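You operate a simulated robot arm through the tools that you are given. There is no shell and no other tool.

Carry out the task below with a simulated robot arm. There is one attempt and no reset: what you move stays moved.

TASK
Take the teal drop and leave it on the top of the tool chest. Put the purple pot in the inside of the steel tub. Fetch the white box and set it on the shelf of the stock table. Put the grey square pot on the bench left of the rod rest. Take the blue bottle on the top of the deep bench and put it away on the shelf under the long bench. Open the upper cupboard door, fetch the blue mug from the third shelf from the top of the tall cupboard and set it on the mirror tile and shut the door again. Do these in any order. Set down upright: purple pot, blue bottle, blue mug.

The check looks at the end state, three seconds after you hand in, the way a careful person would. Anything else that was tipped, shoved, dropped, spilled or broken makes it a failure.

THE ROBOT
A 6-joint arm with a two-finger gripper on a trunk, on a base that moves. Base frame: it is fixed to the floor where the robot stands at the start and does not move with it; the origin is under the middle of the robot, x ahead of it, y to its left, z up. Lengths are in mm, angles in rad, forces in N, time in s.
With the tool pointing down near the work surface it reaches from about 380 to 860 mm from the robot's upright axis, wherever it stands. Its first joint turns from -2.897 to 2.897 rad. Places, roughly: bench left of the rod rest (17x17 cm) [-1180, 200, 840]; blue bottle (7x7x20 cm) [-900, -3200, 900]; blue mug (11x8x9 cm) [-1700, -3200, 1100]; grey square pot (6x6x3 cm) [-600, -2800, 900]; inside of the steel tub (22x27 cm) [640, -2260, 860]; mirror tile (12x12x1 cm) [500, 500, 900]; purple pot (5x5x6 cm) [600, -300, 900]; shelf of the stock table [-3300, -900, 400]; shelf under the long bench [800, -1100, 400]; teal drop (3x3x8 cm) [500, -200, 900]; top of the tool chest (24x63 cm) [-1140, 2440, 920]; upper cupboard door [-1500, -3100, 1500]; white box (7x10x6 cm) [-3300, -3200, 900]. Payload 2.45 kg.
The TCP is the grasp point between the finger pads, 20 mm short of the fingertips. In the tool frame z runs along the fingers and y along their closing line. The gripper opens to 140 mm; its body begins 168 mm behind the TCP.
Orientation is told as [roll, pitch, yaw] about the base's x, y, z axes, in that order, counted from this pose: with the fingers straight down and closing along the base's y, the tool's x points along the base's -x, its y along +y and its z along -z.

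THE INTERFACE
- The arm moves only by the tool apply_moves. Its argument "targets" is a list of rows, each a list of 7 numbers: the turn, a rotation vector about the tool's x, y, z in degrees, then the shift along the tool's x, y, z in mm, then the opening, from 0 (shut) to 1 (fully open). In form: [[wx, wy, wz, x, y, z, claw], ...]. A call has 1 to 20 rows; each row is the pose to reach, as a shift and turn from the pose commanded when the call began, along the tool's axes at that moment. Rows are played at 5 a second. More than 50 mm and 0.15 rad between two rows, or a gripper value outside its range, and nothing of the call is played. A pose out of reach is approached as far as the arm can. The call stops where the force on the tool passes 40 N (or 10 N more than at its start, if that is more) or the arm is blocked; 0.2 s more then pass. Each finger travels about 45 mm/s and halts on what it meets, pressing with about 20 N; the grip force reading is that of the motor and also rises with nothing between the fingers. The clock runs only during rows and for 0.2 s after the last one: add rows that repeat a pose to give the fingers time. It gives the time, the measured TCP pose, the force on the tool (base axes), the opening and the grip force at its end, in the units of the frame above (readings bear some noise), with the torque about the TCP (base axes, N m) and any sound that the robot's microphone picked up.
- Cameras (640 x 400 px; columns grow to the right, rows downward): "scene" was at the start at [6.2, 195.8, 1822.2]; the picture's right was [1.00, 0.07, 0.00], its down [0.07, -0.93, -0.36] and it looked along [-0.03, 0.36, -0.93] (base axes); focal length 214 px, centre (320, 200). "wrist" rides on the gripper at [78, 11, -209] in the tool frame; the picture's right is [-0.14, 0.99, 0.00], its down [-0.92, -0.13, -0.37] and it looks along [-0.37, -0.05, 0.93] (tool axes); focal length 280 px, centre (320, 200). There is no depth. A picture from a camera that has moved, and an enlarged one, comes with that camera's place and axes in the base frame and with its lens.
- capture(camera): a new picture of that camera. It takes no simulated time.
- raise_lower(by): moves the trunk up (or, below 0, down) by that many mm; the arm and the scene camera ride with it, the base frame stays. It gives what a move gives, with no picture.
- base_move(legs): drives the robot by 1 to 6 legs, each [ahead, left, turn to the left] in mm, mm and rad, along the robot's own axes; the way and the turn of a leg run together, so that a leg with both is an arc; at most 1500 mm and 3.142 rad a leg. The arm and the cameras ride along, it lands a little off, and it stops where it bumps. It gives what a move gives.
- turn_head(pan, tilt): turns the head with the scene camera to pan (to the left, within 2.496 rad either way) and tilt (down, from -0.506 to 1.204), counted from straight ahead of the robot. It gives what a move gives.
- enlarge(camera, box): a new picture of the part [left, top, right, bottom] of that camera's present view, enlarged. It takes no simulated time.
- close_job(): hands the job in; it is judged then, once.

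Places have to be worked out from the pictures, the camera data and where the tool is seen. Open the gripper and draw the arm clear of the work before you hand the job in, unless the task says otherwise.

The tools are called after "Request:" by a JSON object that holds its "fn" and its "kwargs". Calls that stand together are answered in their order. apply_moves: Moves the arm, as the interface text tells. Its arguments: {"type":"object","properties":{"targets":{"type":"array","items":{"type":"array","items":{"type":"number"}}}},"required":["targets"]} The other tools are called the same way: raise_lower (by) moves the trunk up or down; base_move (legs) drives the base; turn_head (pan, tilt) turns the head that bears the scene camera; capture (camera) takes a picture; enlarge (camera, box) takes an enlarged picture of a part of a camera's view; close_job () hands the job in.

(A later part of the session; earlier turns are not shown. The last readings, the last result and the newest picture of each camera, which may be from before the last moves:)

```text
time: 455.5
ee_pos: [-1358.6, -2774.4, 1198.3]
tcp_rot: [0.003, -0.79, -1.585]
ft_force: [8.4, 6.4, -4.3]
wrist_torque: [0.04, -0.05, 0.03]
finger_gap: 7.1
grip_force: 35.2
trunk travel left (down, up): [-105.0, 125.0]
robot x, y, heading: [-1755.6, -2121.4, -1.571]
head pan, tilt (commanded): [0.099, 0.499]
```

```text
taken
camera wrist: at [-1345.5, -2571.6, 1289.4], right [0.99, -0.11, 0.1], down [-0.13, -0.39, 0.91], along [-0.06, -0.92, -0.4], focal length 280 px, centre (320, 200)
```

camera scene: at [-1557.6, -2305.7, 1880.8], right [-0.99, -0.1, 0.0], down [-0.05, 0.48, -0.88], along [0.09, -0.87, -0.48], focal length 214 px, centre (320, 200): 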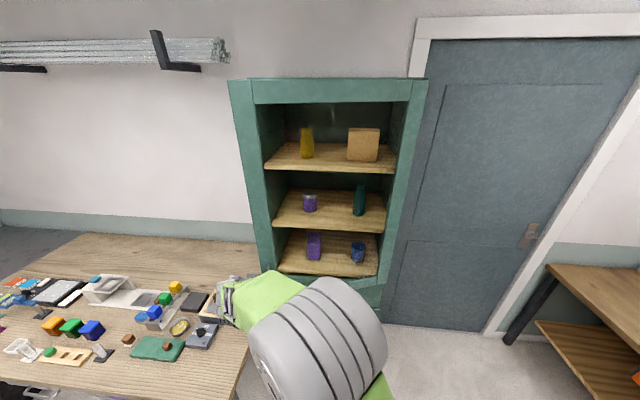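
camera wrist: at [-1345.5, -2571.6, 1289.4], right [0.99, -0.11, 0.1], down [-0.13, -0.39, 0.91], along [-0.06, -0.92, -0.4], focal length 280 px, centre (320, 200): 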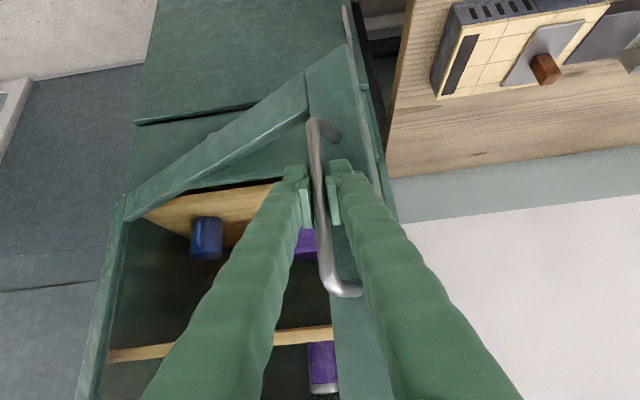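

Smooth so far (about 30° open, small forces). I'll go on a bit more along the arc.

Request:
{"fn": "base_move", "kwargs": {"legs": [[-18, -14, 0], [-17, -15, 0]]}}

Request:
{"fn": "base_move", "kwargs": {"legs": [[-18, -15, 0], [-17, -16, 0]]}}

Request:
{"fn": "capture", "kwargs": {"camera": "wrist"}}

```text
time: 456.8
ee_pos: [-1385.5, -2738.1, 1199.1]
tcp_rot: [0.003, -0.79, -1.582]
ft_force: [17.6, 13.8, 1.6]
wrist_torque: [0.43, -0.54, 0.0]
finger_gap: 7.3
grip_force: 35.6
trunk travel left (down, up): [-105.0, 125.0]
robot x, y, heading: [-1784.2, -2087.6, -1.572]
head pan, tilt (commanded): [0.099, 0.499]
```

```text
time: 458.0
ee_pos: [-1416.3, -2702.5, 1198.6]
tcp_rot: [0.004, -0.786, -1.583]
ft_force: [13.9, 12.9, 3.9]
wrist_torque: [0.53, -0.8, 0.01]
finger_gap: 7.5
grip_force: 35.5
trunk travel left (down, up): [-105.0, 125.0]
robot x, y, heading: [-1813.6, -2051.8, -1.566]
head pan, tilt (commanded): [0.099, 0.499]
```

```text
taken
camera wrist: at [-1403.4, -2499.5, 1289.6], right [0.99, -0.1, 0.1], down [-0.13, -0.39, 0.91], along [-0.06, -0.92, -0.4], focal length 280 px, centre (320, 200)
```

wrist: 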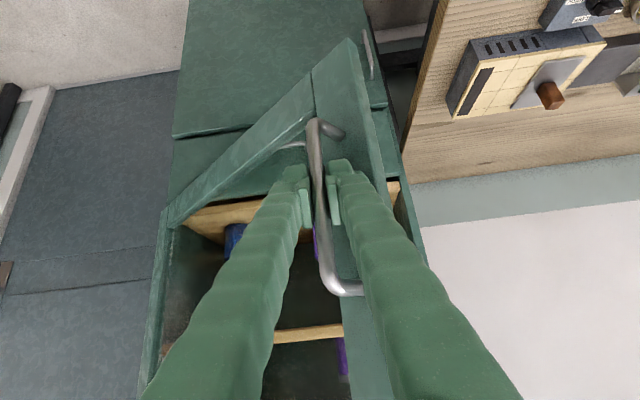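

The force stays moderate at about 40° open. I'll continue in small legs while it allows.

Request:
{"fn": "base_move", "kwargs": {"legs": [[-16, -18, 0], [-15, -19, 0]]}}

Request:
{"fn": "base_move", "kwargs": {"legs": [[-14, -18, 0], [-14, -19, 0]]}}

Request:
{"fn": "capture", "kwargs": {"camera": "wrist"}}

```text
time: 459.3
ee_pos: [-1450.6, -2669.0, 1198.3]
tcp_rot: [0.008, -0.788, -1.581]
ft_force: [20.0, 22.5, 5.1]
wrist_torque: [0.56, -1.03, -0.1]
finger_gap: 7.5
grip_force: 35.7
trunk travel left (down, up): [-105.0, 125.0]
robot x, y, heading: [-1851.7, -2020.8, -1.567]
head pan, tilt (commanded): [0.099, 0.499]
```

```text
time: 460.6
ee_pos: [-1486.9, -2640.4, 1198.2]
tcp_rot: [0.012, -0.784, -1.581]
ft_force: [17.6, 22.3, 5.4]
wrist_torque: [0.5, -0.96, -0.04]
finger_gap: 7.6
grip_force: 36.2
trunk travel left (down, up): [-105.0, 125.0]
robot x, y, heading: [-1885.9, -1989.6, -1.572]
head pan, tilt (commanded): [0.099, 0.499]
```

```text
taken
camera wrist: at [-1474.5, -2437.2, 1289.8], right [0.99, -0.1, 0.11], down [-0.14, -0.39, 0.91], along [-0.05, -0.92, -0.4], focal length 280 px, centre (320, 200)
```

wrist: 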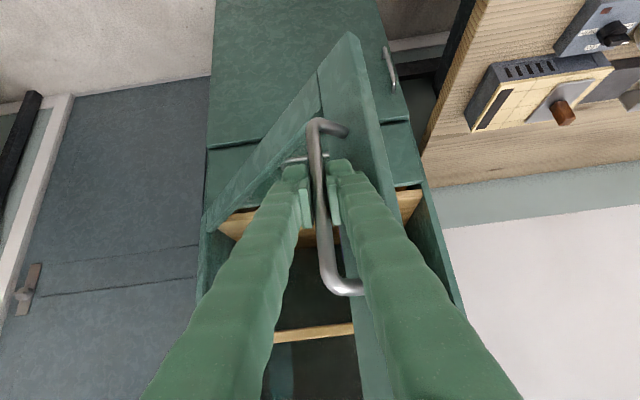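

At about 50°, forces stay under 30 N. I'll go on toward 60° in small legs.

Request:
{"fn": "base_move", "kwargs": {"legs": [[-13, -20, 0], [-12, -21, 0]]}}

Request:
{"fn": "base_move", "kwargs": {"legs": [[-11, -21, 0], [-10, -22, 0]]}}

Request:
{"fn": "capture", "kwargs": {"camera": "wrist"}}

Request:
{"fn": "capture", "kwargs": {"camera": "scene"}}

```text
time: 462.0
ee_pos: [-1525.7, -2613.3, 1198.3]
tcp_rot: [0.017, -0.787, -1.579]
ft_force: [17.1, 27.6, 7.0]
wrist_torque: [0.35, -0.73, -0.08]
finger_gap: 7.4
grip_force: 35.4
trunk travel left (down, up): [-105.0, 125.0]
robot x, y, heading: [-1928.3, -1967.9, -1.566]
head pan, tilt (commanded): [0.099, 0.499]
```

```text
time: 463.4
ee_pos: [-1567.3, -2591.1, 1198.7]
tcp_rot: [0.019, -0.786, -1.579]
ft_force: [15.7, 31.4, 8.2]
wrist_torque: [0.39, -0.49, -0.06]
finger_gap: 7.0
grip_force: 34.8
trunk travel left (down, up): [-105.0, 125.0]
robot x, y, heading: [-1968.7, -1946.7, -1.569]
head pan, tilt (commanded): [0.099, 0.499]
```

```text
taken
camera wrist: at [-1556.7, -2388.5, 1289.7], right [0.99, -0.09, 0.11], down [-0.14, -0.39, 0.91], along [-0.04, -0.92, -0.4], focal length 280 px, centre (320, 200)
```

wrist: 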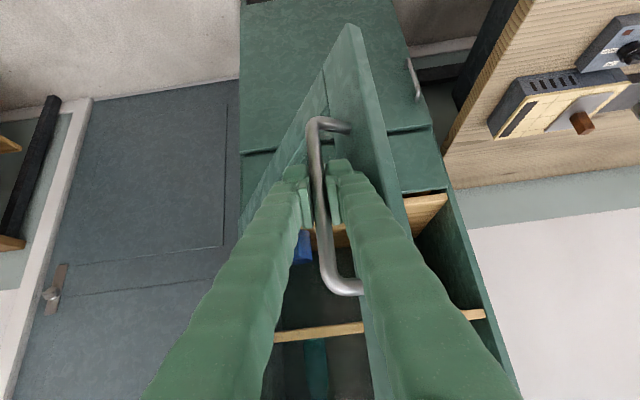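

```text
taken
camera scene: at [-1820.9, -2041.1, 1881.0], right [-0.99, -0.1, 0.0], down [-0.05, 0.47, -0.88], along [0.09, -0.87, -0.48], focal length 214 px, centre (320, 200)
```

scene: 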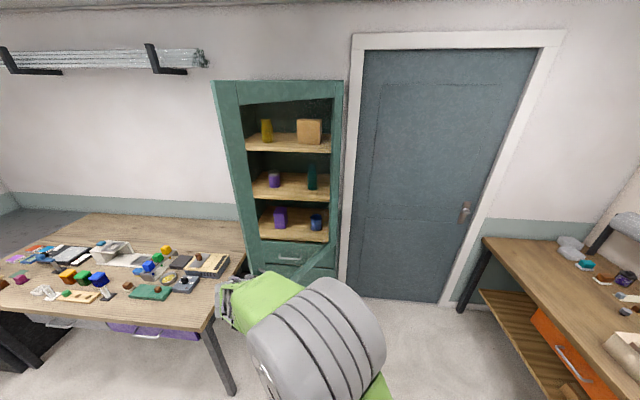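

The door is about 60° open and the load is nearing the limit. I'll release the bar gently and back straight off.

Request:
{"fn": "apply_moves", "kwargs": {"targets": [[0, 0, 0, 0, 0, 0, 0.08], [0, 0, 0, 0, 0, 0, 0.15], [0, 0, 0, 0, 0, 0, 0.2], [0, 0, 0, 0, 0, 0, 0.2]]}}

Request:
{"fn": "base_move", "kwargs": {"legs": [[-60, 0, 0], [-120, 0, 0]]}}

Request:
{"fn": "capture", "kwargs": {"camera": "wrist"}}

Request:
{"fn": "capture", "kwargs": {"camera": "scene"}}

```text
time: 464.4
ee_pos: [-1569.1, -2593.3, 1197.0]
tcp_rot: [0.018, -0.783, -1.579]
ft_force: [-0.7, 4.5, 13.4]
wrist_torque: [0.35, 0.74, -0.88]
finger_gap: 22.9
grip_force: 0.2
trunk travel left (down, up): [-105.0, 125.0]
robot x, y, heading: [-1974.1, -1948.7, -1.568]
head pan, tilt (commanded): [0.099, 0.499]
```

```text
time: 466.1
ee_pos: [-1567.9, -2415.7, 1197.0]
tcp_rot: [0.02, -0.782, -1.577]
ft_force: [-0.7, -0.6, 0.2]
wrist_torque: [-0.03, 0.01, 0.0]
finger_gap: 27.9
grip_force: 0.0
trunk travel left (down, up): [-105.0, 125.0]
robot x, y, heading: [-1972.2, -1767.8, -1.567]
head pan, tilt (commanded): [0.099, 0.499]
```

```text
taken
camera wrist: at [-1558.1, -2212.8, 1289.3], right [0.99, -0.09, 0.11], down [-0.14, -0.39, 0.91], along [-0.04, -0.91, -0.4], focal length 280 px, centre (320, 200)
```

wrist: 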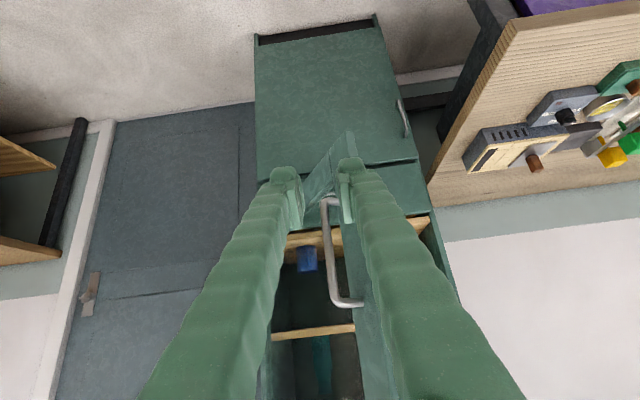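

```text
taken
camera scene: at [-1823.3, -1867.0, 1881.0], right [-0.99, -0.1, 0.0], down [-0.05, 0.47, -0.88], along [0.09, -0.87, -0.48], focal length 214 px, centre (320, 200)
```

scene: 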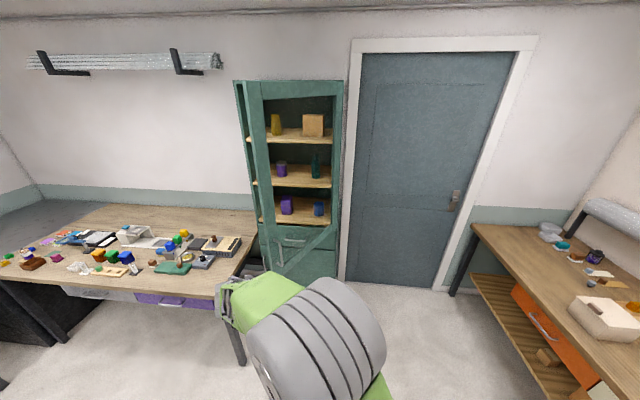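

The door stays open around 55–60°. To open it fully I'll push its inner side from the east; I'll drive round to the east side and turn to face west.

Request:
{"fn": "base_move", "kwargs": {"legs": [[0, 1160, 0], [0, 0, -1.571]]}}

Request:
{"fn": "turn_head", "kwargs": {"pan": 0.5, "tilt": 0.5}}

Request:
{"fn": "capture", "kwargs": {"camera": "scene"}}

Request:
{"fn": "capture", "kwargs": {"camera": "wrist"}}

```text
time: 478.8
ee_pos: [-1179.2, -2478.6, 1196.3]
tcp_rot: [0.018, -0.782, -2.507]
ft_force: [0.5, 0.3, -0.6]
wrist_torque: [-0.01, 0.09, -0.06]
finger_gap: 27.9
grip_force: 0.1
trunk travel left (down, up): [-105.0, 125.0]
robot x, y, heading: [-905.5, -1764.8, -2.494]
head pan, tilt (commanded): [0.099, 0.499]
stopped in leg 2: the robot was blocked; the commanded pose is now the measured one
```

```text
time: 479.7
ee_pos: [-1179.9, -2478.1, 1196.2]
tcp_rot: [0.018, -0.781, -2.506]
ft_force: [0.0, 0.0, -0.3]
wrist_torque: [0.02, 0.01, 0.02]
finger_gap: 27.9
grip_force: 0.0
trunk travel left (down, up): [-105.0, 125.0]
robot x, y, heading: [-906.6, -1761.2, -2.492]
head pan, tilt (commanded): [0.499, 0.499]
```

```text
taken
camera scene: at [-865.9, -1966.0, 1880.9], right [-0.91, 0.41, 0.0], down [0.2, 0.44, -0.88], along [-0.36, -0.8, -0.48], focal length 214 px, centre (320, 200)
```

scene: 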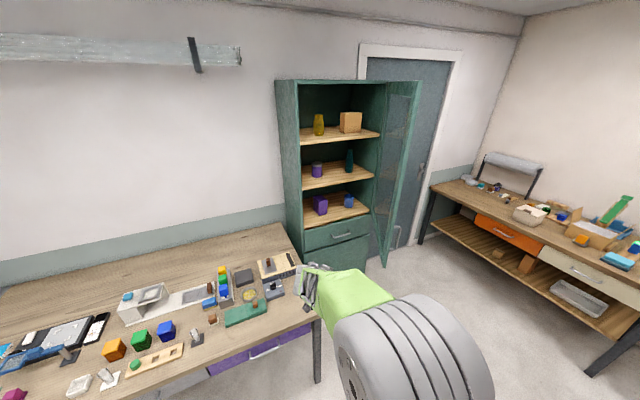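

```text
taken
camera wrist: at [-1011.7, -2363.5, 1288.9], right [0.52, -0.85, 0.11], down [-0.4, -0.13, 0.91], along [-0.76, -0.52, -0.4], focal length 280 px, centre (320, 200)
```

wrist: 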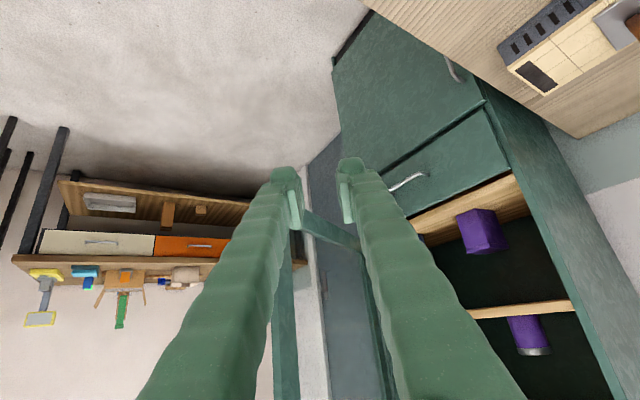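

The base touched the island's end while turning, so I'll move south first to free it and then finish the turn. The door is seen at about 61° open.

Request:
{"fn": "base_move", "kwargs": {"legs": [[100, 132, 0], [0, 0, -0.645]]}}

Request:
{"fn": "turn_head", "kwargs": {"pan": 1.1, "tilt": 0.5}}

Request:
{"fn": "capture", "kwargs": {"camera": "scene"}}

Request:
{"fn": "capture", "kwargs": {"camera": "wrist"}}

```text
time: 483.2
ee_pos: [-1549.6, -2340.7, 1194.9]
tcp_rot: [0.02, -0.781, 3.139]
ft_force: [0.1, 0.5, 0.2]
wrist_torque: [-0.01, -0.03, 0.0]
finger_gap: 28.1
grip_force: 0.0
trunk travel left (down, up): [-105.0, 125.0]
robot x, y, heading: [-903.7, -1932.6, -3.129]
head pan, tilt (commanded): [0.499, 0.499]
```

```text
time: 484.2
ee_pos: [-1549.6, -2339.7, 1197.0]
tcp_rot: [0.019, -0.782, 3.14]
ft_force: [0.3, -0.3, 0.1]
wrist_torque: [-0.01, 0.03, -0.01]
finger_gap: 28.0
grip_force: 0.1
trunk travel left (down, up): [-105.0, 125.0]
robot x, y, heading: [-905.8, -1929.4, -3.128]
head pan, tilt (commanded): [1.1, 0.499]
```

```text
taken
camera scene: at [-954.1, -2152.6, 1880.9], right [-0.9, 0.44, 0.0], down [0.21, 0.43, -0.88], along [-0.39, -0.79, -0.48], focal length 214 px, centre (320, 200)
```

scene: 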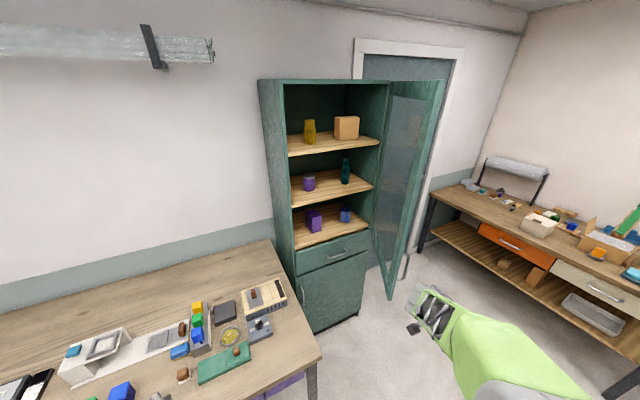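

```text
taken
camera wrist: at [-1346.1, -2348.3, 1288.9], right [-0.09, -0.99, 0.11], down [-0.4, 0.14, 0.91], along [-0.91, 0.03, -0.4], focal length 280 px, centre (320, 200)
```

wrist: 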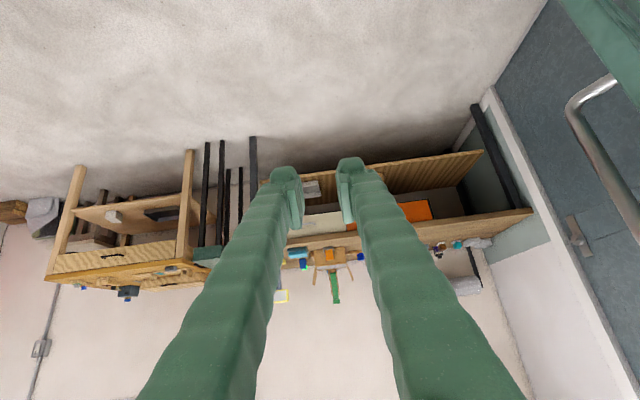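

Now I have a clear view of the open door with its glass pane; its free edge is near [-1540,-2600]. I'll back east, slide south to get the closed fingers behind the door's edge stile.

Request:
{"fn": "apply_moves", "kwargs": {"targets": [[0, 0, 0, 0, 0, 0, 0.1], [0, 0, 0, 0, 0, 0, 0.0], [0, 0, 0, 0, 0, 0, 0.0]]}}

Request:
{"fn": "base_move", "kwargs": {"legs": [[-150, 0, -0.012], [0, 262, 0]]}}

Request:
{"fn": "capture", "kwargs": {"camera": "wrist"}}

Request:
{"fn": "capture", "kwargs": {"camera": "scene"}}

```text
time: 485.0
ee_pos: [-1549.9, -2340.1, 1197.3]
tcp_rot: [0.02, -0.783, 3.14]
ft_force: [-0.3, 0.5, -1.0]
wrist_torque: [-0.01, -0.01, 0.01]
finger_gap: 0.1
grip_force: 20.3
trunk travel left (down, up): [-105.0, 125.0]
robot x, y, heading: [-906.7, -1928.6, -3.128]
head pan, tilt (commanded): [1.1, 0.499]
```

```text
time: 488.9
ee_pos: [-1405.1, -2593.3, 1195.6]
tcp_rot: [0.019, -0.782, 3.128]
ft_force: [0.6, -0.8, 0.0]
wrist_torque: [-0.02, -0.03, -0.01]
finger_gap: 0.0
grip_force: 19.7
trunk travel left (down, up): [-105.0, 125.0]
robot x, y, heading: [-755.9, -2192.0, 3.144]
head pan, tilt (commanded): [1.1, 0.499]
```

```text
taken
camera wrist: at [-1201.5, -2604.3, 1288.8], right [-0.1, -0.99, 0.11], down [-0.39, 0.14, 0.91], along [-0.91, 0.05, -0.4], focal length 280 px, centre (320, 200)
```

wrist: 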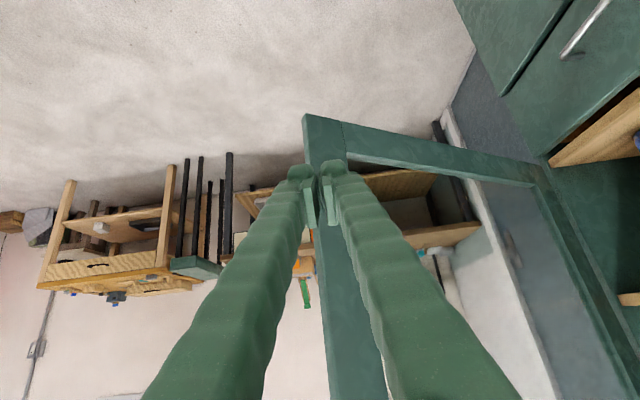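

```text
taken
camera scene: at [-807.1, -2413.6, 1880.8], right [-0.89, 0.45, 0.0], down [0.22, 0.43, -0.88], along [-0.4, -0.78, -0.48], focal length 214 px, centre (320, 200)
```

scene: 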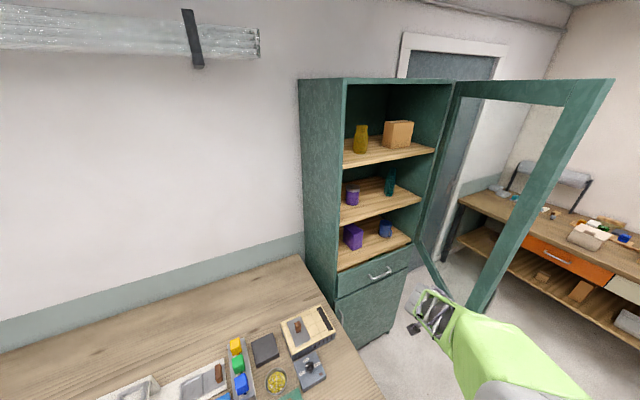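

The fingertips line up with the door's edge stile just ahead. I'll drive forward along the arc to push the door further open.

Request:
{"fn": "base_move", "kwargs": {"legs": [[125, 0, 0], [75, -28, 0]]}}

Request:
{"fn": "capture", "kwargs": {"camera": "wrist"}}

```text
time: 490.8
ee_pos: [-1606.5, -2565.9, 1195.8]
tcp_rot: [0.019, -0.779, 3.127]
ft_force: [-0.5, -0.1, 0.3]
wrist_torque: [-0.03, -0.04, 0.03]
finger_gap: 0.0
grip_force: 20.3
trunk travel left (down, up): [-105.0, 125.0]
robot x, y, heading: [-957.6, -2160.5, 3.141]
head pan, tilt (commanded): [1.1, 0.499]
```

```text
taken
camera wrist: at [-1402.1, -2575.6, 1288.5], right [-0.1, -0.99, 0.11], down [-0.39, 0.14, 0.91], along [-0.91, 0.05, -0.4], focal length 280 px, centre (320, 200)
```

wrist: 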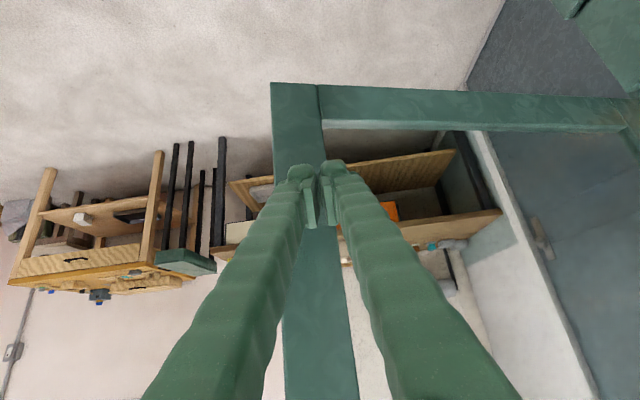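

The door moves with hardly any force. I'll continue pushing to about 90–95°.

Request:
{"fn": "base_move", "kwargs": {"legs": [[95, -20, 0], [95, -8, 0], [40, 0, 0]]}}

Request:
{"fn": "capture", "kwargs": {"camera": "wrist"}}

Request:
{"fn": "capture", "kwargs": {"camera": "scene"}}

```text
time: 493.1
ee_pos: [-1836.3, -2537.9, 1196.0]
tcp_rot: [0.019, -0.78, 3.129]
ft_force: [-0.8, -0.7, 0.1]
wrist_torque: [0.0, -0.03, -0.01]
finger_gap: 0.0
grip_force: 19.8
trunk travel left (down, up): [-105.0, 125.0]
robot x, y, heading: [-1185.4, -2133.4, -3.142]
head pan, tilt (commanded): [1.1, 0.499]
```

```text
taken
camera wrist: at [-1631.8, -2548.4, 1288.2], right [-0.1, -0.99, 0.11], down [-0.4, 0.14, 0.91], along [-0.91, 0.05, -0.4], focal length 280 px, centre (320, 200)
```

wrist: 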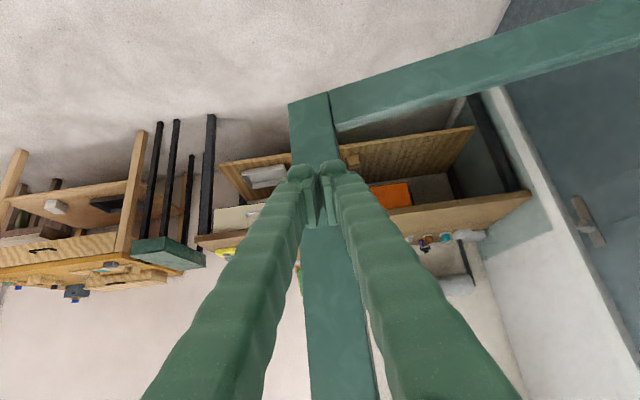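

```text
taken
camera scene: at [-1237.8, -2357.5, 1880.8], right [-0.89, 0.45, 0.0], down [0.22, 0.43, -0.88], along [-0.4, -0.78, -0.48], focal length 214 px, centre (320, 200)
```

scene: 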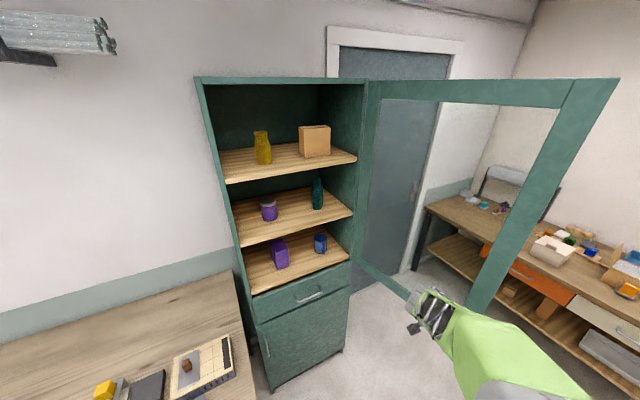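

The door is now around 97° open. A bit more push for clearance, then I'll back off.

Request:
{"fn": "base_move", "kwargs": {"legs": [[55, 6, 0]]}}

Request:
{"fn": "base_move", "kwargs": {"legs": [[-120, 0, 0]]}}

Request:
{"fn": "capture", "kwargs": {"camera": "scene"}}

```text
time: 494.1
ee_pos: [-1888.4, -2544.3, 1195.1]
tcp_rot: [0.017, -0.78, 3.129]
ft_force: [-0.7, 0.1, -0.9]
wrist_torque: [0.02, -0.01, 0.02]
finger_gap: 0.0
grip_force: 19.7
trunk travel left (down, up): [-105.0, 125.0]
robot x, y, heading: [-1243.1, -2142.7, -3.143]
head pan, tilt (commanded): [1.1, 0.499]
```

```text
time: 495.3
ee_pos: [-1768.5, -2544.2, 1197.6]
tcp_rot: [0.017, -0.781, 3.129]
ft_force: [0.6, -0.4, 0.6]
wrist_torque: [0.01, 0.03, 0.0]
finger_gap: 0.2
grip_force: 20.2
trunk travel left (down, up): [-105.0, 125.0]
robot x, y, heading: [-1121.8, -2143.9, -3.137]
head pan, tilt (commanded): [1.1, 0.499]
```

```text
taken
camera scene: at [-1169.3, -2363.2, 1881.0], right [-0.89, 0.45, 0.0], down [0.22, 0.43, -0.88], along [-0.4, -0.78, -0.48], focal length 214 px, centre (320, 200)
```

scene: 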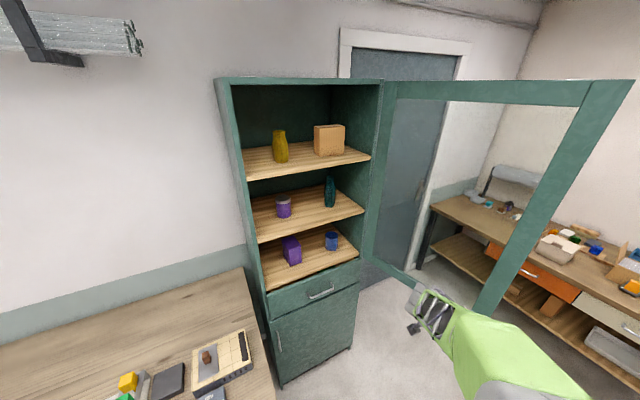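

The door stays open past 100°. Now I'll enlarge the third shelf to plan the mug grasp.

Request:
{"fn": "enlarge", "kwargs": {"camera": "scene", "box": [230, 180, 390, 310]}}

```text
3.08 times, centred on (310, 245) of scene
camera zoom: at [-1169.3, -2363.2, 1881.0], right [-0.89, 0.45, 0.0], down [0.22, 0.43, -0.88], along [-0.4, -0.78, -0.48], focal length 660 px, centre (351, 62)
```

zoom: 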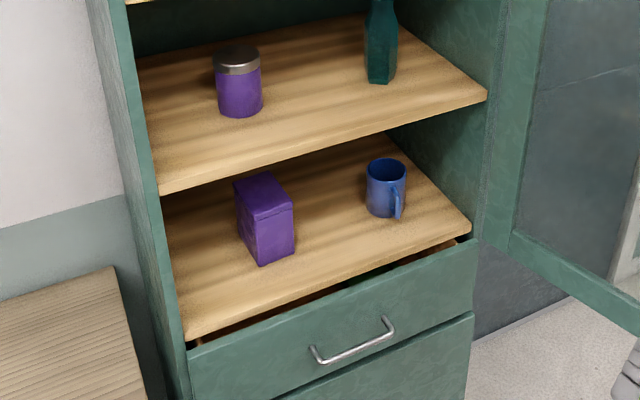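

The mug is centred near [-1674,-3203,1072], handle pointing toward the front. I'll turn to face the cupboard and move in front of it, standing back for now.

Request:
{"fn": "base_move", "kwargs": {"legs": [[0, 0, 1.567], [-240, -552, 0]]}}

Request:
{"fn": "turn_head", "kwargs": {"pan": 0.0, "tilt": 0.4}}

Request:
{"fn": "capture", "kwargs": {"camera": "scene"}}

```text
time: 504.5
ee_pos: [-1267.8, -2553.3, 1196.3]
tcp_rot: [0.02, -0.782, -1.583]
ft_force: [0.4, 0.4, -0.2]
wrist_torque: [0.0, -0.02, -0.01]
finger_gap: 0.0
grip_force: 20.4
trunk travel left (down, up): [-105.0, 125.0]
robot x, y, heading: [-1671.1, -1900.1, -1.571]
head pan, tilt (commanded): [1.1, 0.499]
```

```text
time: 505.8
ee_pos: [-1267.7, -2552.5, 1196.6]
tcp_rot: [0.02, -0.781, -1.581]
ft_force: [0.4, -0.3, -0.1]
wrist_torque: [-0.01, 0.01, -0.02]
finger_gap: 0.2
grip_force: 20.0
trunk travel left (down, up): [-105.0, 125.0]
robot x, y, heading: [-1670.5, -1904.5, -1.572]
head pan, tilt (commanded): [0.0, 0.4]
```

```text
taken
camera scene: at [-1530.0, -2006.6, 1890.0], right [-1.0, 0.0, 0.0], down [0.0, 0.39, -0.92], along [0.0, -0.92, -0.39], focal length 214 px, centre (320, 200)
```

scene: 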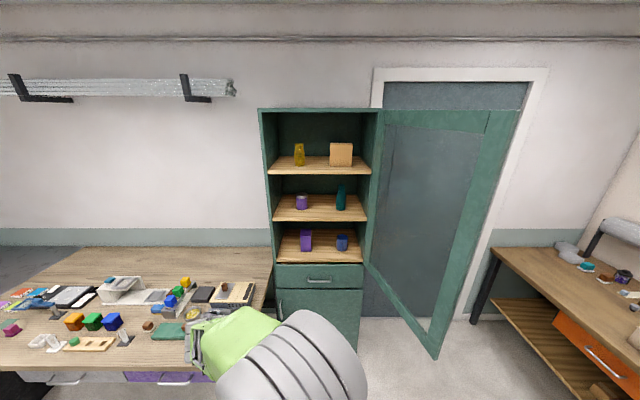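

The door now stands about 108° open and the mug is confirmed near [-1676,-3203,1075]. I'll extend the arm outward first, opening the gripper.

Request:
{"fn": "apply_moves", "kwargs": {"targets": [[0, 0, 0, -29.8, 0, 29.6, 0.2], [0, 0, 0, -59.6, 0, 59.1, 0.4], [0, 0, 0, -89.5, 0, 88.7, 0.6], [0, 0, 0, -119.3, 0, 118.3, 0.75], [0, 0, 0, -149, 0, 147.8, 0.85], [0, 0, 0, -179, 0, 177.4, 0.85]]}}

Request:
{"fn": "apply_moves", "kwargs": {"targets": [[0.07, -0.3, -0.04, -2.8, -40, 18.5, 0.85], [0.15, -0.6, -0.08, -5.5, -80, 37, 0.85], [0.22, -1, -0.12, -8.3, -121, 55.5, 0.85], [0.3, -1.3, -0.16, -11, -161, 74, 0.85], [0.37, -1.6, -0.2, -13.8, -201, 92.5, 0.85], [0.45, -2, -0.24, -16.6, -242, 111, 0.85], [0.52, -2.3, -0.28, -19.4, -282, 129.5, 0.85], [0.6, -2.6, -0.32, -22.2, -322, 148, 0.85], [0.67, -2.9, -0.36, -25, -363, 166.5, 0.85], [0.75, -3.25, -0.4, -27.7, -403, 185, 0.85], [0.75, -3.25, -0.4, -27.7, -403, 185, 0.85]]}}

Request:
{"fn": "capture", "kwargs": {"camera": "wrist"}}

Request:
{"fn": "capture", "kwargs": {"camera": "scene"}}

```text
time: 507.2
ee_pos: [-1270.0, -2806.2, 1194.3]
tcp_rot: [0.018, -0.78, -1.582]
ft_force: [-0.3, -0.8, -0.5]
wrist_torque: [0.02, 0.0, 0.01]
finger_gap: 118.3
grip_force: 0.6
trunk travel left (down, up): [-105.0, 125.0]
robot x, y, heading: [-1669.9, -1905.9, -1.57]
head pan, tilt (commanded): [0.0, 0.4]
```

```text
time: 509.6
ee_pos: [-1669.6, -2954.8, 1078.5]
tcp_rot: [-0.002, -0.838, -1.572]
ft_force: [-0.7, 0.0, -0.1]
wrist_torque: [0.02, 0.01, 0.0]
finger_gap: 119.1
grip_force: 0.1
trunk travel left (down, up): [-105.0, 125.0]
robot x, y, heading: [-1671.1, -1903.1, -1.573]
head pan, tilt (commanded): [0.0, 0.4]
```

```text
taken
camera wrist: at [-1656.5, -2747.9, 1159.2], right [0.99, -0.1, 0.1], down [-0.13, -0.34, 0.93], along [-0.05, -0.94, -0.35], focal length 280 px, centre (320, 200)
```

wrist: 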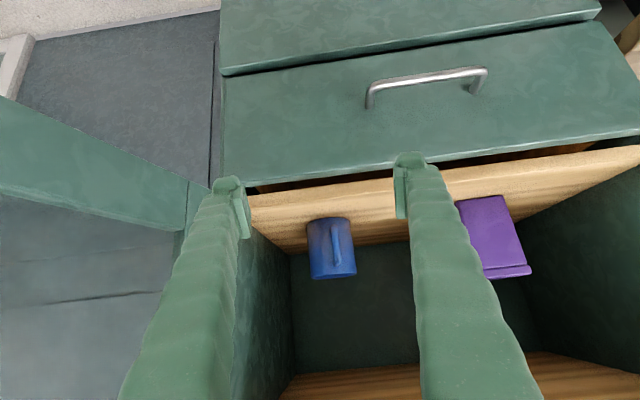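

```text
taken
camera scene: at [-1529.9, -2006.4, 1890.1], right [-1.0, 0.0, 0.0], down [0.0, 0.39, -0.92], along [0.0, -0.92, -0.39], focal length 214 px, centre (320, 200)
```

scene: 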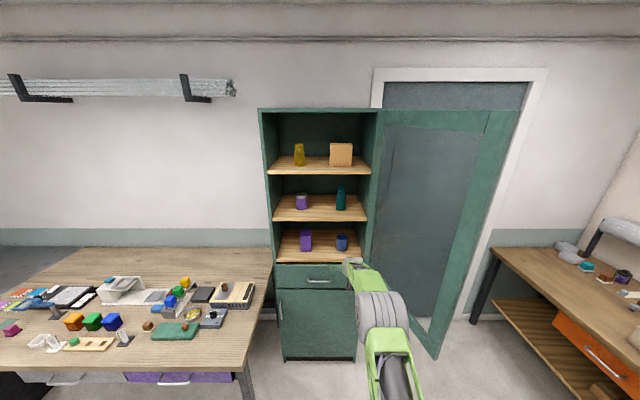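

The arm takes this pose well, and the mug is dead ahead with its handle facing me. I'll narrow the opening a little for clearance to the cupboard wall and drive in partway.

Request:
{"fn": "apply_moves", "kwargs": {"targets": [[0, 0, 0, 0, -2, 0, 0.78], [0, 0, 0, 0, -2, 0, 0.73], [0, 0, 0, 0, -2, 0, 0.73]]}}

Request:
{"fn": "base_move", "kwargs": {"legs": [[140, 0, 0]]}}

Request:
{"fn": "capture", "kwargs": {"camera": "wrist"}}

```text
time: 510.4
ee_pos: [-1670.4, -2954.4, 1079.0]
tcp_rot: [-0.002, -0.838, -1.575]
ft_force: [-0.8, 0.0, 0.1]
wrist_torque: [0.0, 0.03, 0.02]
finger_gap: 102.3
grip_force: 0.0
trunk travel left (down, up): [-105.0, 125.0]
robot x, y, heading: [-1673.2, -1904.5, -1.568]
head pan, tilt (commanded): [0.0, 0.4]
```

```text
time: 511.7
ee_pos: [-1671.7, -3097.0, 1076.7]
tcp_rot: [-0.003, -0.836, -1.574]
ft_force: [0.1, -0.2, 0.1]
wrist_torque: [0.0, 0.03, 0.01]
finger_gap: 102.0
grip_force: 0.1
trunk travel left (down, up): [-105.0, 125.0]
robot x, y, heading: [-1668.4, -2043.3, -1.569]
head pan, tilt (commanded): [0.0, 0.4]
```

```text
taken
camera wrist: at [-1658.5, -2888.4, 1158.3], right [0.99, -0.1, 0.1], down [-0.13, -0.34, 0.93], along [-0.05, -0.93, -0.35], focal length 280 px, centre (320, 200)
```

wrist: 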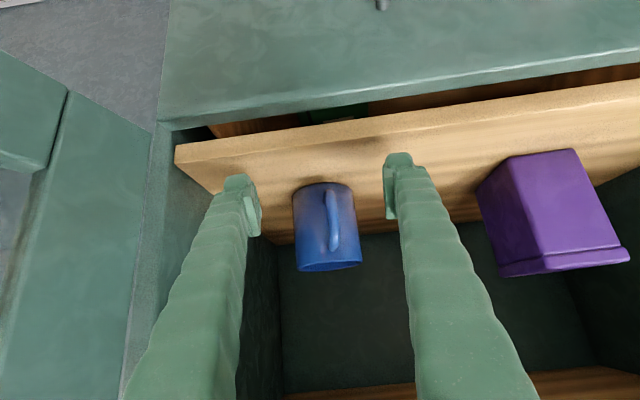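

The mug is centred between the fingers, 105 mm ahead. I'll drive the remaining way in and close.

Request:
{"fn": "base_move", "kwargs": {"legs": [[102, 0, 0]]}}

Request:
{"fn": "capture", "kwargs": {"camera": "wrist"}}

```text
time: 512.9
ee_pos: [-1669.4, -3198.3, 1077.6]
tcp_rot: [-0.002, -0.836, -1.573]
ft_force: [0.4, -1.4, -1.2]
wrist_torque: [-0.02, -0.04, -0.01]
finger_gap: 102.0
grip_force: 0.1
trunk travel left (down, up): [-105.0, 125.0]
robot x, y, heading: [-1669.6, -2146.7, -1.567]
head pan, tilt (commanded): [0.0, 0.4]
```

```text
taken
camera wrist: at [-1657.6, -2990.7, 1157.8], right [0.99, -0.1, 0.1], down [-0.13, -0.34, 0.93], along [-0.05, -0.93, -0.35], focal length 280 px, centre (320, 200)
```

wrist: 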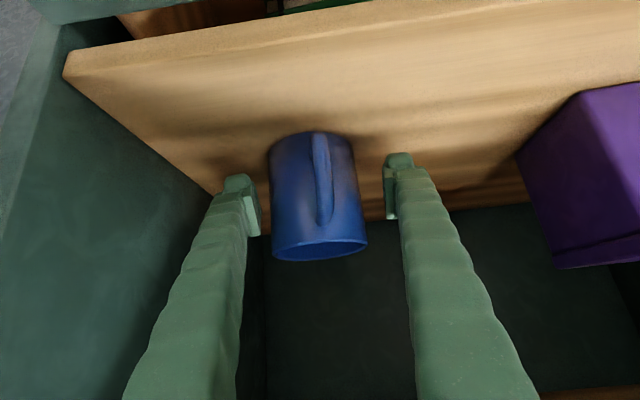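

The mug is between the fingers, 6 mm to one side. I'll centre on it and close gently.

Request:
{"fn": "apply_moves", "kwargs": {"targets": [[0, 0, 0, 0, -3, 0, 0.73], [0, 0, 0, 0, -6, 0, 0.73], [0, 0, 0, 0, -6, 0, 0.65], [0, 0, 0, 0, -6, 0, 0.58], [0, 0, 0, 0, -6, 0, 0.5], [0, 0, 0, 0, -6, 0, 0.4], [0, 0, 0, 0, -6, 0, 0.4], [0, 0, 0, 0, -6, 0, 0.4]]}}

Request:
{"fn": "capture", "kwargs": {"camera": "wrist"}}

```text
time: 514.7
ee_pos: [-1676.2, -3197.5, 1077.3]
tcp_rot: [-0.002, -0.837, -1.573]
ft_force: [-0.1, 0.0, 0.6]
wrist_torque: [-0.05, -0.12, 0.04]
finger_gap: 72.7
grip_force: 20.0
trunk travel left (down, up): [-105.0, 125.0]
robot x, y, heading: [-1670.4, -2142.2, -1.57]
head pan, tilt (commanded): [0.0, 0.4]
```

```text
taken
camera wrist: at [-1663.6, -2989.6, 1158.7], right [0.99, -0.1, 0.1], down [-0.13, -0.34, 0.93], along [-0.05, -0.93, -0.35], focal length 280 px, centre (320, 200)
```

wrist: 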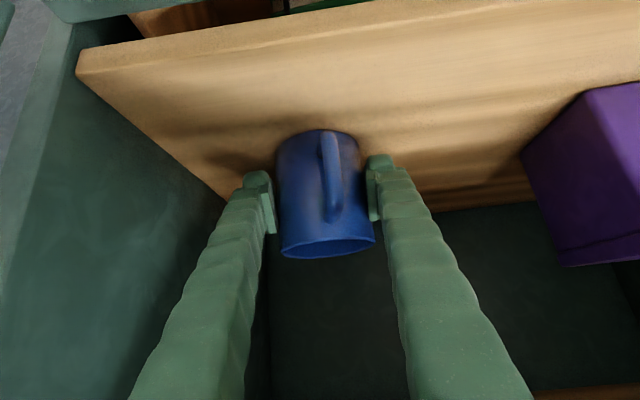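

The mug is held (72.7 mm, 20 N). I'll lift it 20 mm and back straight out of the cupboard.

Request:
{"fn": "apply_moves", "kwargs": {"targets": [[0, 0, 0, -4, 0, -3.6, 0.4], [0, 0, 0, -9, 0, -8, 0.4], [0, 0, 0, -15, 0, -13.5, 0.4]]}}

Request:
{"fn": "base_move", "kwargs": {"legs": [[-300, 0, 0]]}}

Request:
{"fn": "capture", "kwargs": {"camera": "wrist"}}

Request:
{"fn": "capture", "kwargs": {"camera": "scene"}}

```text
time: 515.5
ee_pos: [-1675.6, -3197.7, 1097.5]
tcp_rot: [-0.002, -0.838, -1.571]
ft_force: [0.4, -0.1, -3.4]
wrist_torque: [0.08, 0.0, -0.01]
finger_gap: 72.6
grip_force: 20.4
trunk travel left (down, up): [-105.0, 125.0]
robot x, y, heading: [-1667.2, -2144.1, -1.569]
head pan, tilt (commanded): [0.0, 0.4]
```

```text
time: 517.5
ee_pos: [-1678.1, -2896.8, 1098.2]
tcp_rot: [-0.002, -0.839, -1.576]
ft_force: [-0.4, 1.0, -2.9]
wrist_torque: [0.03, 0.01, -0.05]
finger_gap: 72.7
grip_force: 20.0
trunk travel left (down, up): [-105.0, 125.0]
robot x, y, heading: [-1672.9, -1848.7, -1.571]
head pan, tilt (commanded): [0.0, 0.4]
```

```text
taken
camera wrist: at [-1664.8, -2689.9, 1179.1], right [0.99, -0.1, 0.1], down [-0.13, -0.34, 0.93], along [-0.06, -0.93, -0.35], focal length 280 px, centre (320, 200)
```

wrist: 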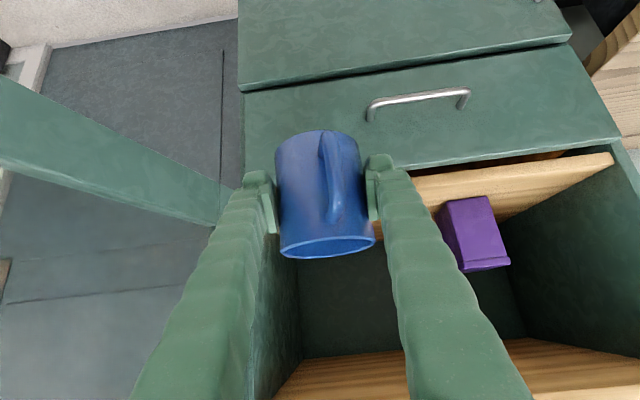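

```text
taken
camera scene: at [-1530.2, -1948.2, 1890.1], right [-1.0, 0.0, 0.0], down [0.0, 0.39, -0.92], along [0.0, -0.92, -0.39], focal length 214 px, centre (320, 200)
```

scene: 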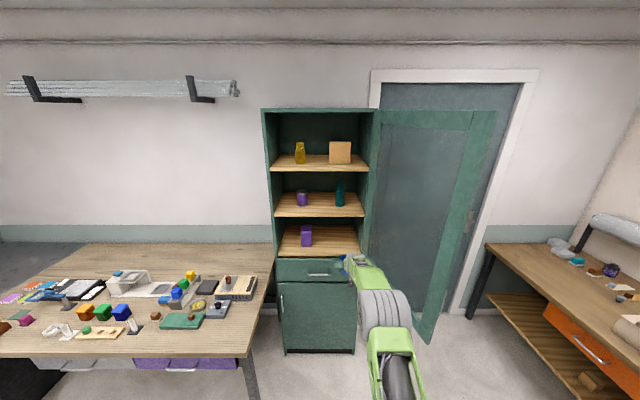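

The mug is out, the rest of the cupboard undisturbed. I'll fold the arm to the more compact sideways pose (keeping the mug upright) for travelling the corridor.

Request:
{"fn": "apply_moves", "kwargs": {"targets": [[0, 0, 0, 0, 40, 0, 0.4], [0, 0, 0, 0, 80, 0, 0.4], [0, 0, 0, 0, 120, 0, 0.4], [0, 0, 0, 0, 160, 0, 0.4], [0, 0, 0, 0, 200, 0, 0.4], [0, 0, 0, 16.7, 234, -18.6, 0.4], [0, 0, 0, 33.5, 268, -37.2, 0.4], [0, 0, 0, 50.2, 302, -55.7, 0.4], [0, 0, 0, 66.9, 335, -74.3, 0.4], [0, 0, 0, 83.6, 369, -92.9, 0.4], [0, 0, 0, 100.4, 403, -111.5, 0.4], [0, 0, 0, 127.1, 407, -141.2, 0.4], [0, 0, 0, 153.9, 411, -170.9, 0.4], [0, 0, 0, 180.6, 414, -200.6, 0.4], [0, 0, 0, 207.4, 417, -230.3, 0.4], [0, 0, 0, 234.2, 420, -260, 0.4]]}}

Request:
{"fn": "capture", "kwargs": {"camera": "wrist"}}

```text
time: 520.9
ee_pos: [-1256.3, -2547.0, 1098.1]
tcp_rot: [-0.002, -0.839, -1.575]
ft_force: [-0.5, -0.3, -2.8]
wrist_torque: [0.06, 0.05, -0.04]
finger_gap: 72.0
grip_force: 19.4
trunk travel left (down, up): [-105.0, 125.0]
robot x, y, heading: [-1671.9, -1849.4, -1.574]
head pan, tilt (commanded): [0.0, 0.4]
```

```text
taken
camera wrist: at [-1243.4, -2340.3, 1179.4], right [0.99, -0.1, 0.1], down [-0.13, -0.34, 0.93], along [-0.06, -0.94, -0.35], focal length 280 px, centre (320, 200)
```

wrist: 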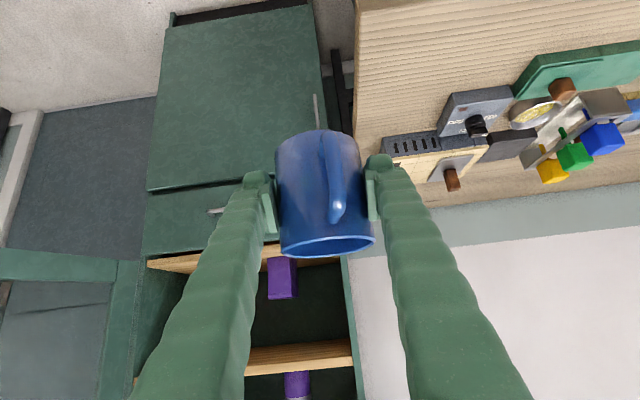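

The compact pose is set. I'll turn to face east, drive across south of the island, then strafe north along the corridor to the mirror tile.

Request:
{"fn": "base_move", "kwargs": {"legs": [[0, 0, 1.574], [1370, 0, 0], [0, 950, 0], [0, 945, 0]]}}

Request:
{"fn": "turn_head", "kwargs": {"pan": 0.3, "tilt": 0.9}}

Request:
{"fn": "capture", "kwargs": {"camera": "scene"}}

Request:
{"fn": "capture", "kwargs": {"camera": "wrist"}}

```text
time: 548.2
ee_pos: [330.7, 513.3, 1098.3]
tcp_rot: [-0.003, -0.838, 0.023]
ft_force: [-0.2, 0.2, -3.2]
wrist_torque: [-0.03, 0.03, 0.01]
finger_gap: 71.3
grip_force: 20.5
trunk travel left (down, up): [-105.0, 125.0]
robot x, y, heading: [-359.9, 77.6, 0.024]
head pan, tilt (commanded): [0.0, 0.4]
```

```text
time: 549.1
ee_pos: [331.6, 513.0, 1097.9]
tcp_rot: [-0.001, -0.838, 0.025]
ft_force: [-0.5, 0.3, -2.0]
wrist_torque: [-0.04, 0.05, 0.0]
finger_gap: 71.4
grip_force: 19.4
trunk travel left (down, up): [-105.0, 125.0]
robot x, y, heading: [-360.6, 79.4, 0.033]
head pan, tilt (commanded): [0.3, 0.901]
```

```text
taken
camera scene: at [-282.0, 245.1, 1847.0], right [0.32, -0.95, 0.0], down [-0.74, -0.25, -0.62], along [0.59, 0.2, -0.78], focal length 214 px, centre (320, 200)
```

scene: 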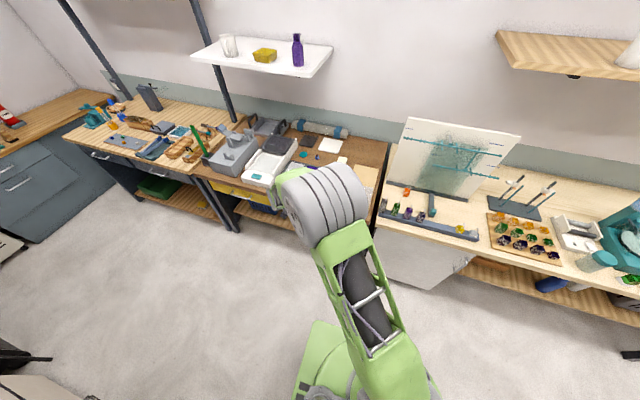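

```text
taken
camera wrist: at [123.8, 519.2, 1178.8], right [0.07, 0.99, 0.1], down [0.35, -0.12, 0.93], along [0.94, -0.03, -0.35], focal length 280 px, centre (320, 200)
```

wrist: 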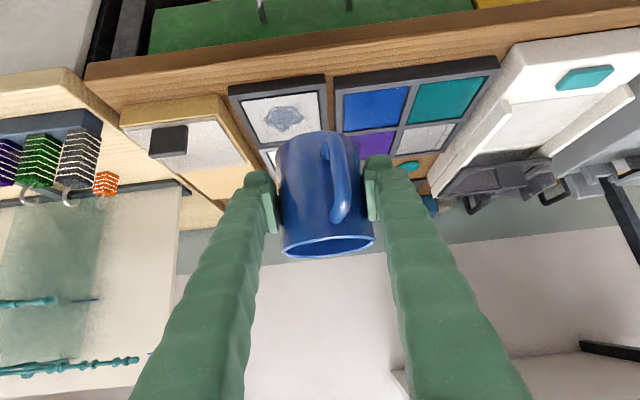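

I'm beside the tile frame now. I'll enlarge the wrist view to identify the mirror tile and compare it with the plain white one.

Request:
{"fn": "enlarge", "kwargs": {"camera": "wrist", "box": [110, 60, 510, 230]}}

Request:
{"fn": "enlarge", "kwargs": {"camera": "scene", "box": [220, 110, 420, 230]}}

```text
1.60 times, centred on (310, 145) of wrist
camera zoom: at [123.8, 519.2, 1178.8], right [0.07, 0.99, 0.1], down [0.35, -0.12, 0.93], along [0.94, -0.03, -0.35], focal length 449 px, centre (336, 288)
```

zoom: 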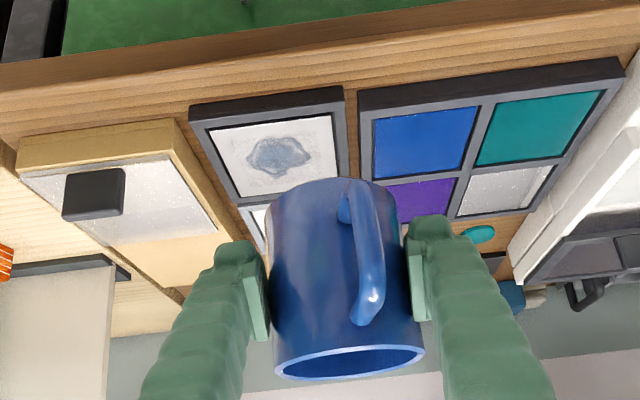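

```text
3.20 times, centred on (320, 170) of scene
camera zoom: at [-282.0, 245.1, 1847.0], right [0.32, -0.95, 0.0], down [-0.74, -0.25, -0.62], along [0.59, 0.2, -0.78], focal length 686 px, centre (320, 296)
```

zoom: 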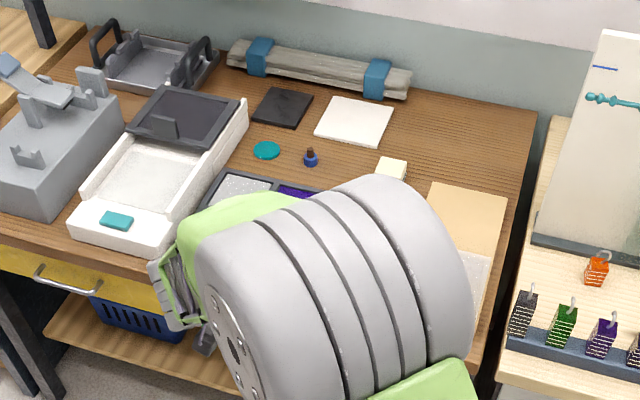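

The near tile (greyish reflection) is the mirror tile, centred around [550,460]; the one behind is plain white. I'll move the hand over it.

Request:
{"fn": "base_move", "kwargs": {"legs": [[203, -33, -0.027]]}}

Request:
{"fn": "capture", "kwargs": {"camera": "wrist"}}

Request:
{"fn": "turn_head", "kwargs": {"pan": 0.75, "tilt": 0.9}}

Request:
{"fn": "capture", "kwargs": {"camera": "scene"}}

```text
time: 550.8
ee_pos: [546.0, 464.3, 1097.3]
tcp_rot: [-0.002, -0.835, -0.005]
ft_force: [0.1, 0.4, -4.5]
wrist_torque: [0.0, 0.02, -0.01]
finger_gap: 71.2
grip_force: 19.9
trunk travel left (down, up): [-105.0, 125.0]
robot x, y, heading: [-159.1, 54.5, -0.001]
head pan, tilt (commanded): [0.3, 0.901]
```

```text
taken
camera wrist: at [339.1, 475.3, 1178.4], right [0.1, 0.99, 0.1], down [0.34, -0.13, 0.93], along [0.93, -0.06, -0.35], focal length 280 px, centre (320, 200)
```

wrist: 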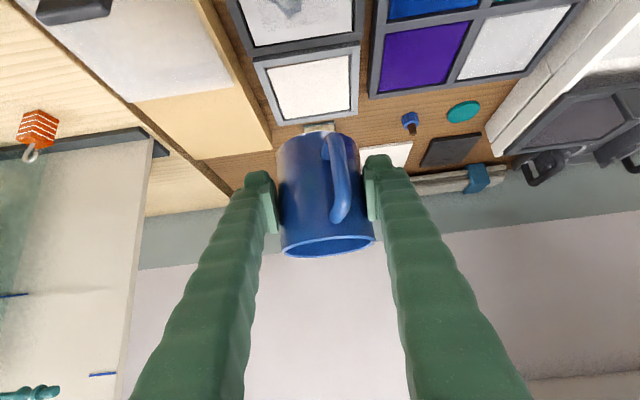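

```text
time: 551.6
ee_pos: [544.6, 463.8, 1097.7]
tcp_rot: [-0.001, -0.837, -0.007]
ft_force: [-0.2, -0.2, -3.2]
wrist_torque: [-0.03, 0.04, 0.03]
finger_gap: 71.1
grip_force: 19.6
trunk travel left (down, up): [-105.0, 125.0]
robot x, y, heading: [-152.8, 49.5, 0.001]
head pan, tilt (commanded): [0.75, 0.901]
```

```text
taken
camera scene: at [-92.0, 242.0, 1847.0], right [0.68, -0.73, 0.0], down [-0.57, -0.53, -0.62], along [0.45, 0.42, -0.78], focal length 214 px, centre (320, 200)
```

scene: 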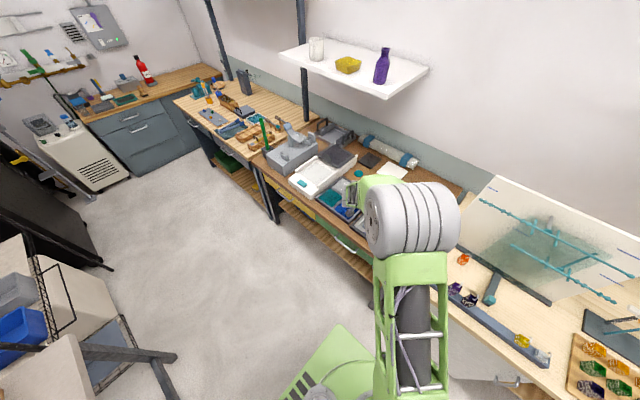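

The tile centre works out to about [546,453]. I'll shift 11 mm sideways and lower the mug most of the way, then look again.

Request:
{"fn": "apply_moves", "kwargs": {"targets": [[0, 0, 0, 2, -11, -2, 0.4], [0, 0, 0, 29.5, -11, 22.8, 0.4], [0, 0, 0, 57, -11, 47.5, 0.4], [0, 0, 0, 84.5, -11, 72.2, 0.4], [0, 0, 0, 106, -11, 91.6, 0.4], [0, 0, 0, 106, -11, 91.6, 0.4]]}}

Request:
{"fn": "capture", "kwargs": {"camera": "wrist"}}

Request:
{"fn": "turn_head", "kwargs": {"pan": 0.9, "tilt": 1.1}}

Request:
{"fn": "capture", "kwargs": {"camera": "scene"}}

```text
time: 553.0
ee_pos: [542.4, 451.7, 956.4]
tcp_rot: [-0.002, -0.838, -0.004]
ft_force: [-0.4, 0.4, -2.8]
wrist_torque: [-0.01, 0.07, 0.0]
finger_gap: 71.2
grip_force: 19.6
trunk travel left (down, up): [-105.0, 125.0]
robot x, y, heading: [-158.9, 49.4, -0.001]
head pan, tilt (commanded): [0.75, 0.901]
```

```text
taken
camera wrist: at [335.3, 463.7, 1038.7], right [0.1, 0.99, 0.1], down [0.34, -0.13, 0.93], along [0.93, -0.06, -0.35], focal length 280 px, centre (320, 200)
```

wrist: 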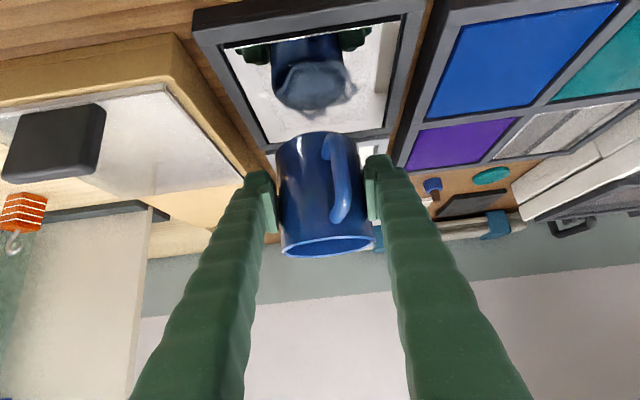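

```text
time: 553.8
ee_pos: [542.1, 452.3, 959.5]
tcp_rot: [-0.003, -0.834, -0.006]
ft_force: [-0.7, -0.1, -3.6]
wrist_torque: [0.0, 0.0, 0.0]
finger_gap: 71.3
grip_force: 20.1
trunk travel left (down, up): [-105.0, 125.0]
robot x, y, heading: [-156.2, 47.9, 0.006]
head pan, tilt (commanded): [0.901, 1.1]
```

```text
taken
camera scene: at [-108.0, 240.1, 1833.2], right [0.78, -0.62, 0.0], down [-0.55, -0.7, -0.45], along [0.28, 0.36, -0.89], focal length 214 px, centre (320, 200)
```

scene: 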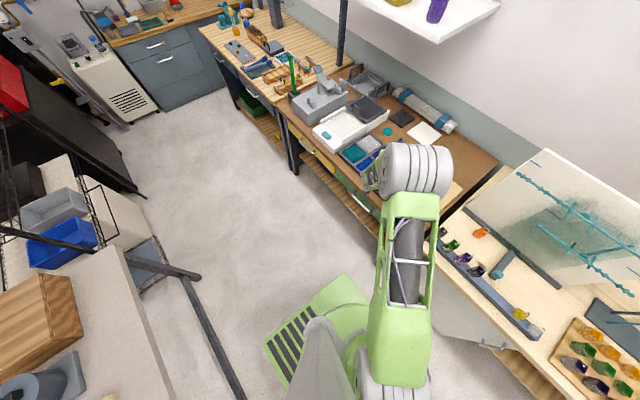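

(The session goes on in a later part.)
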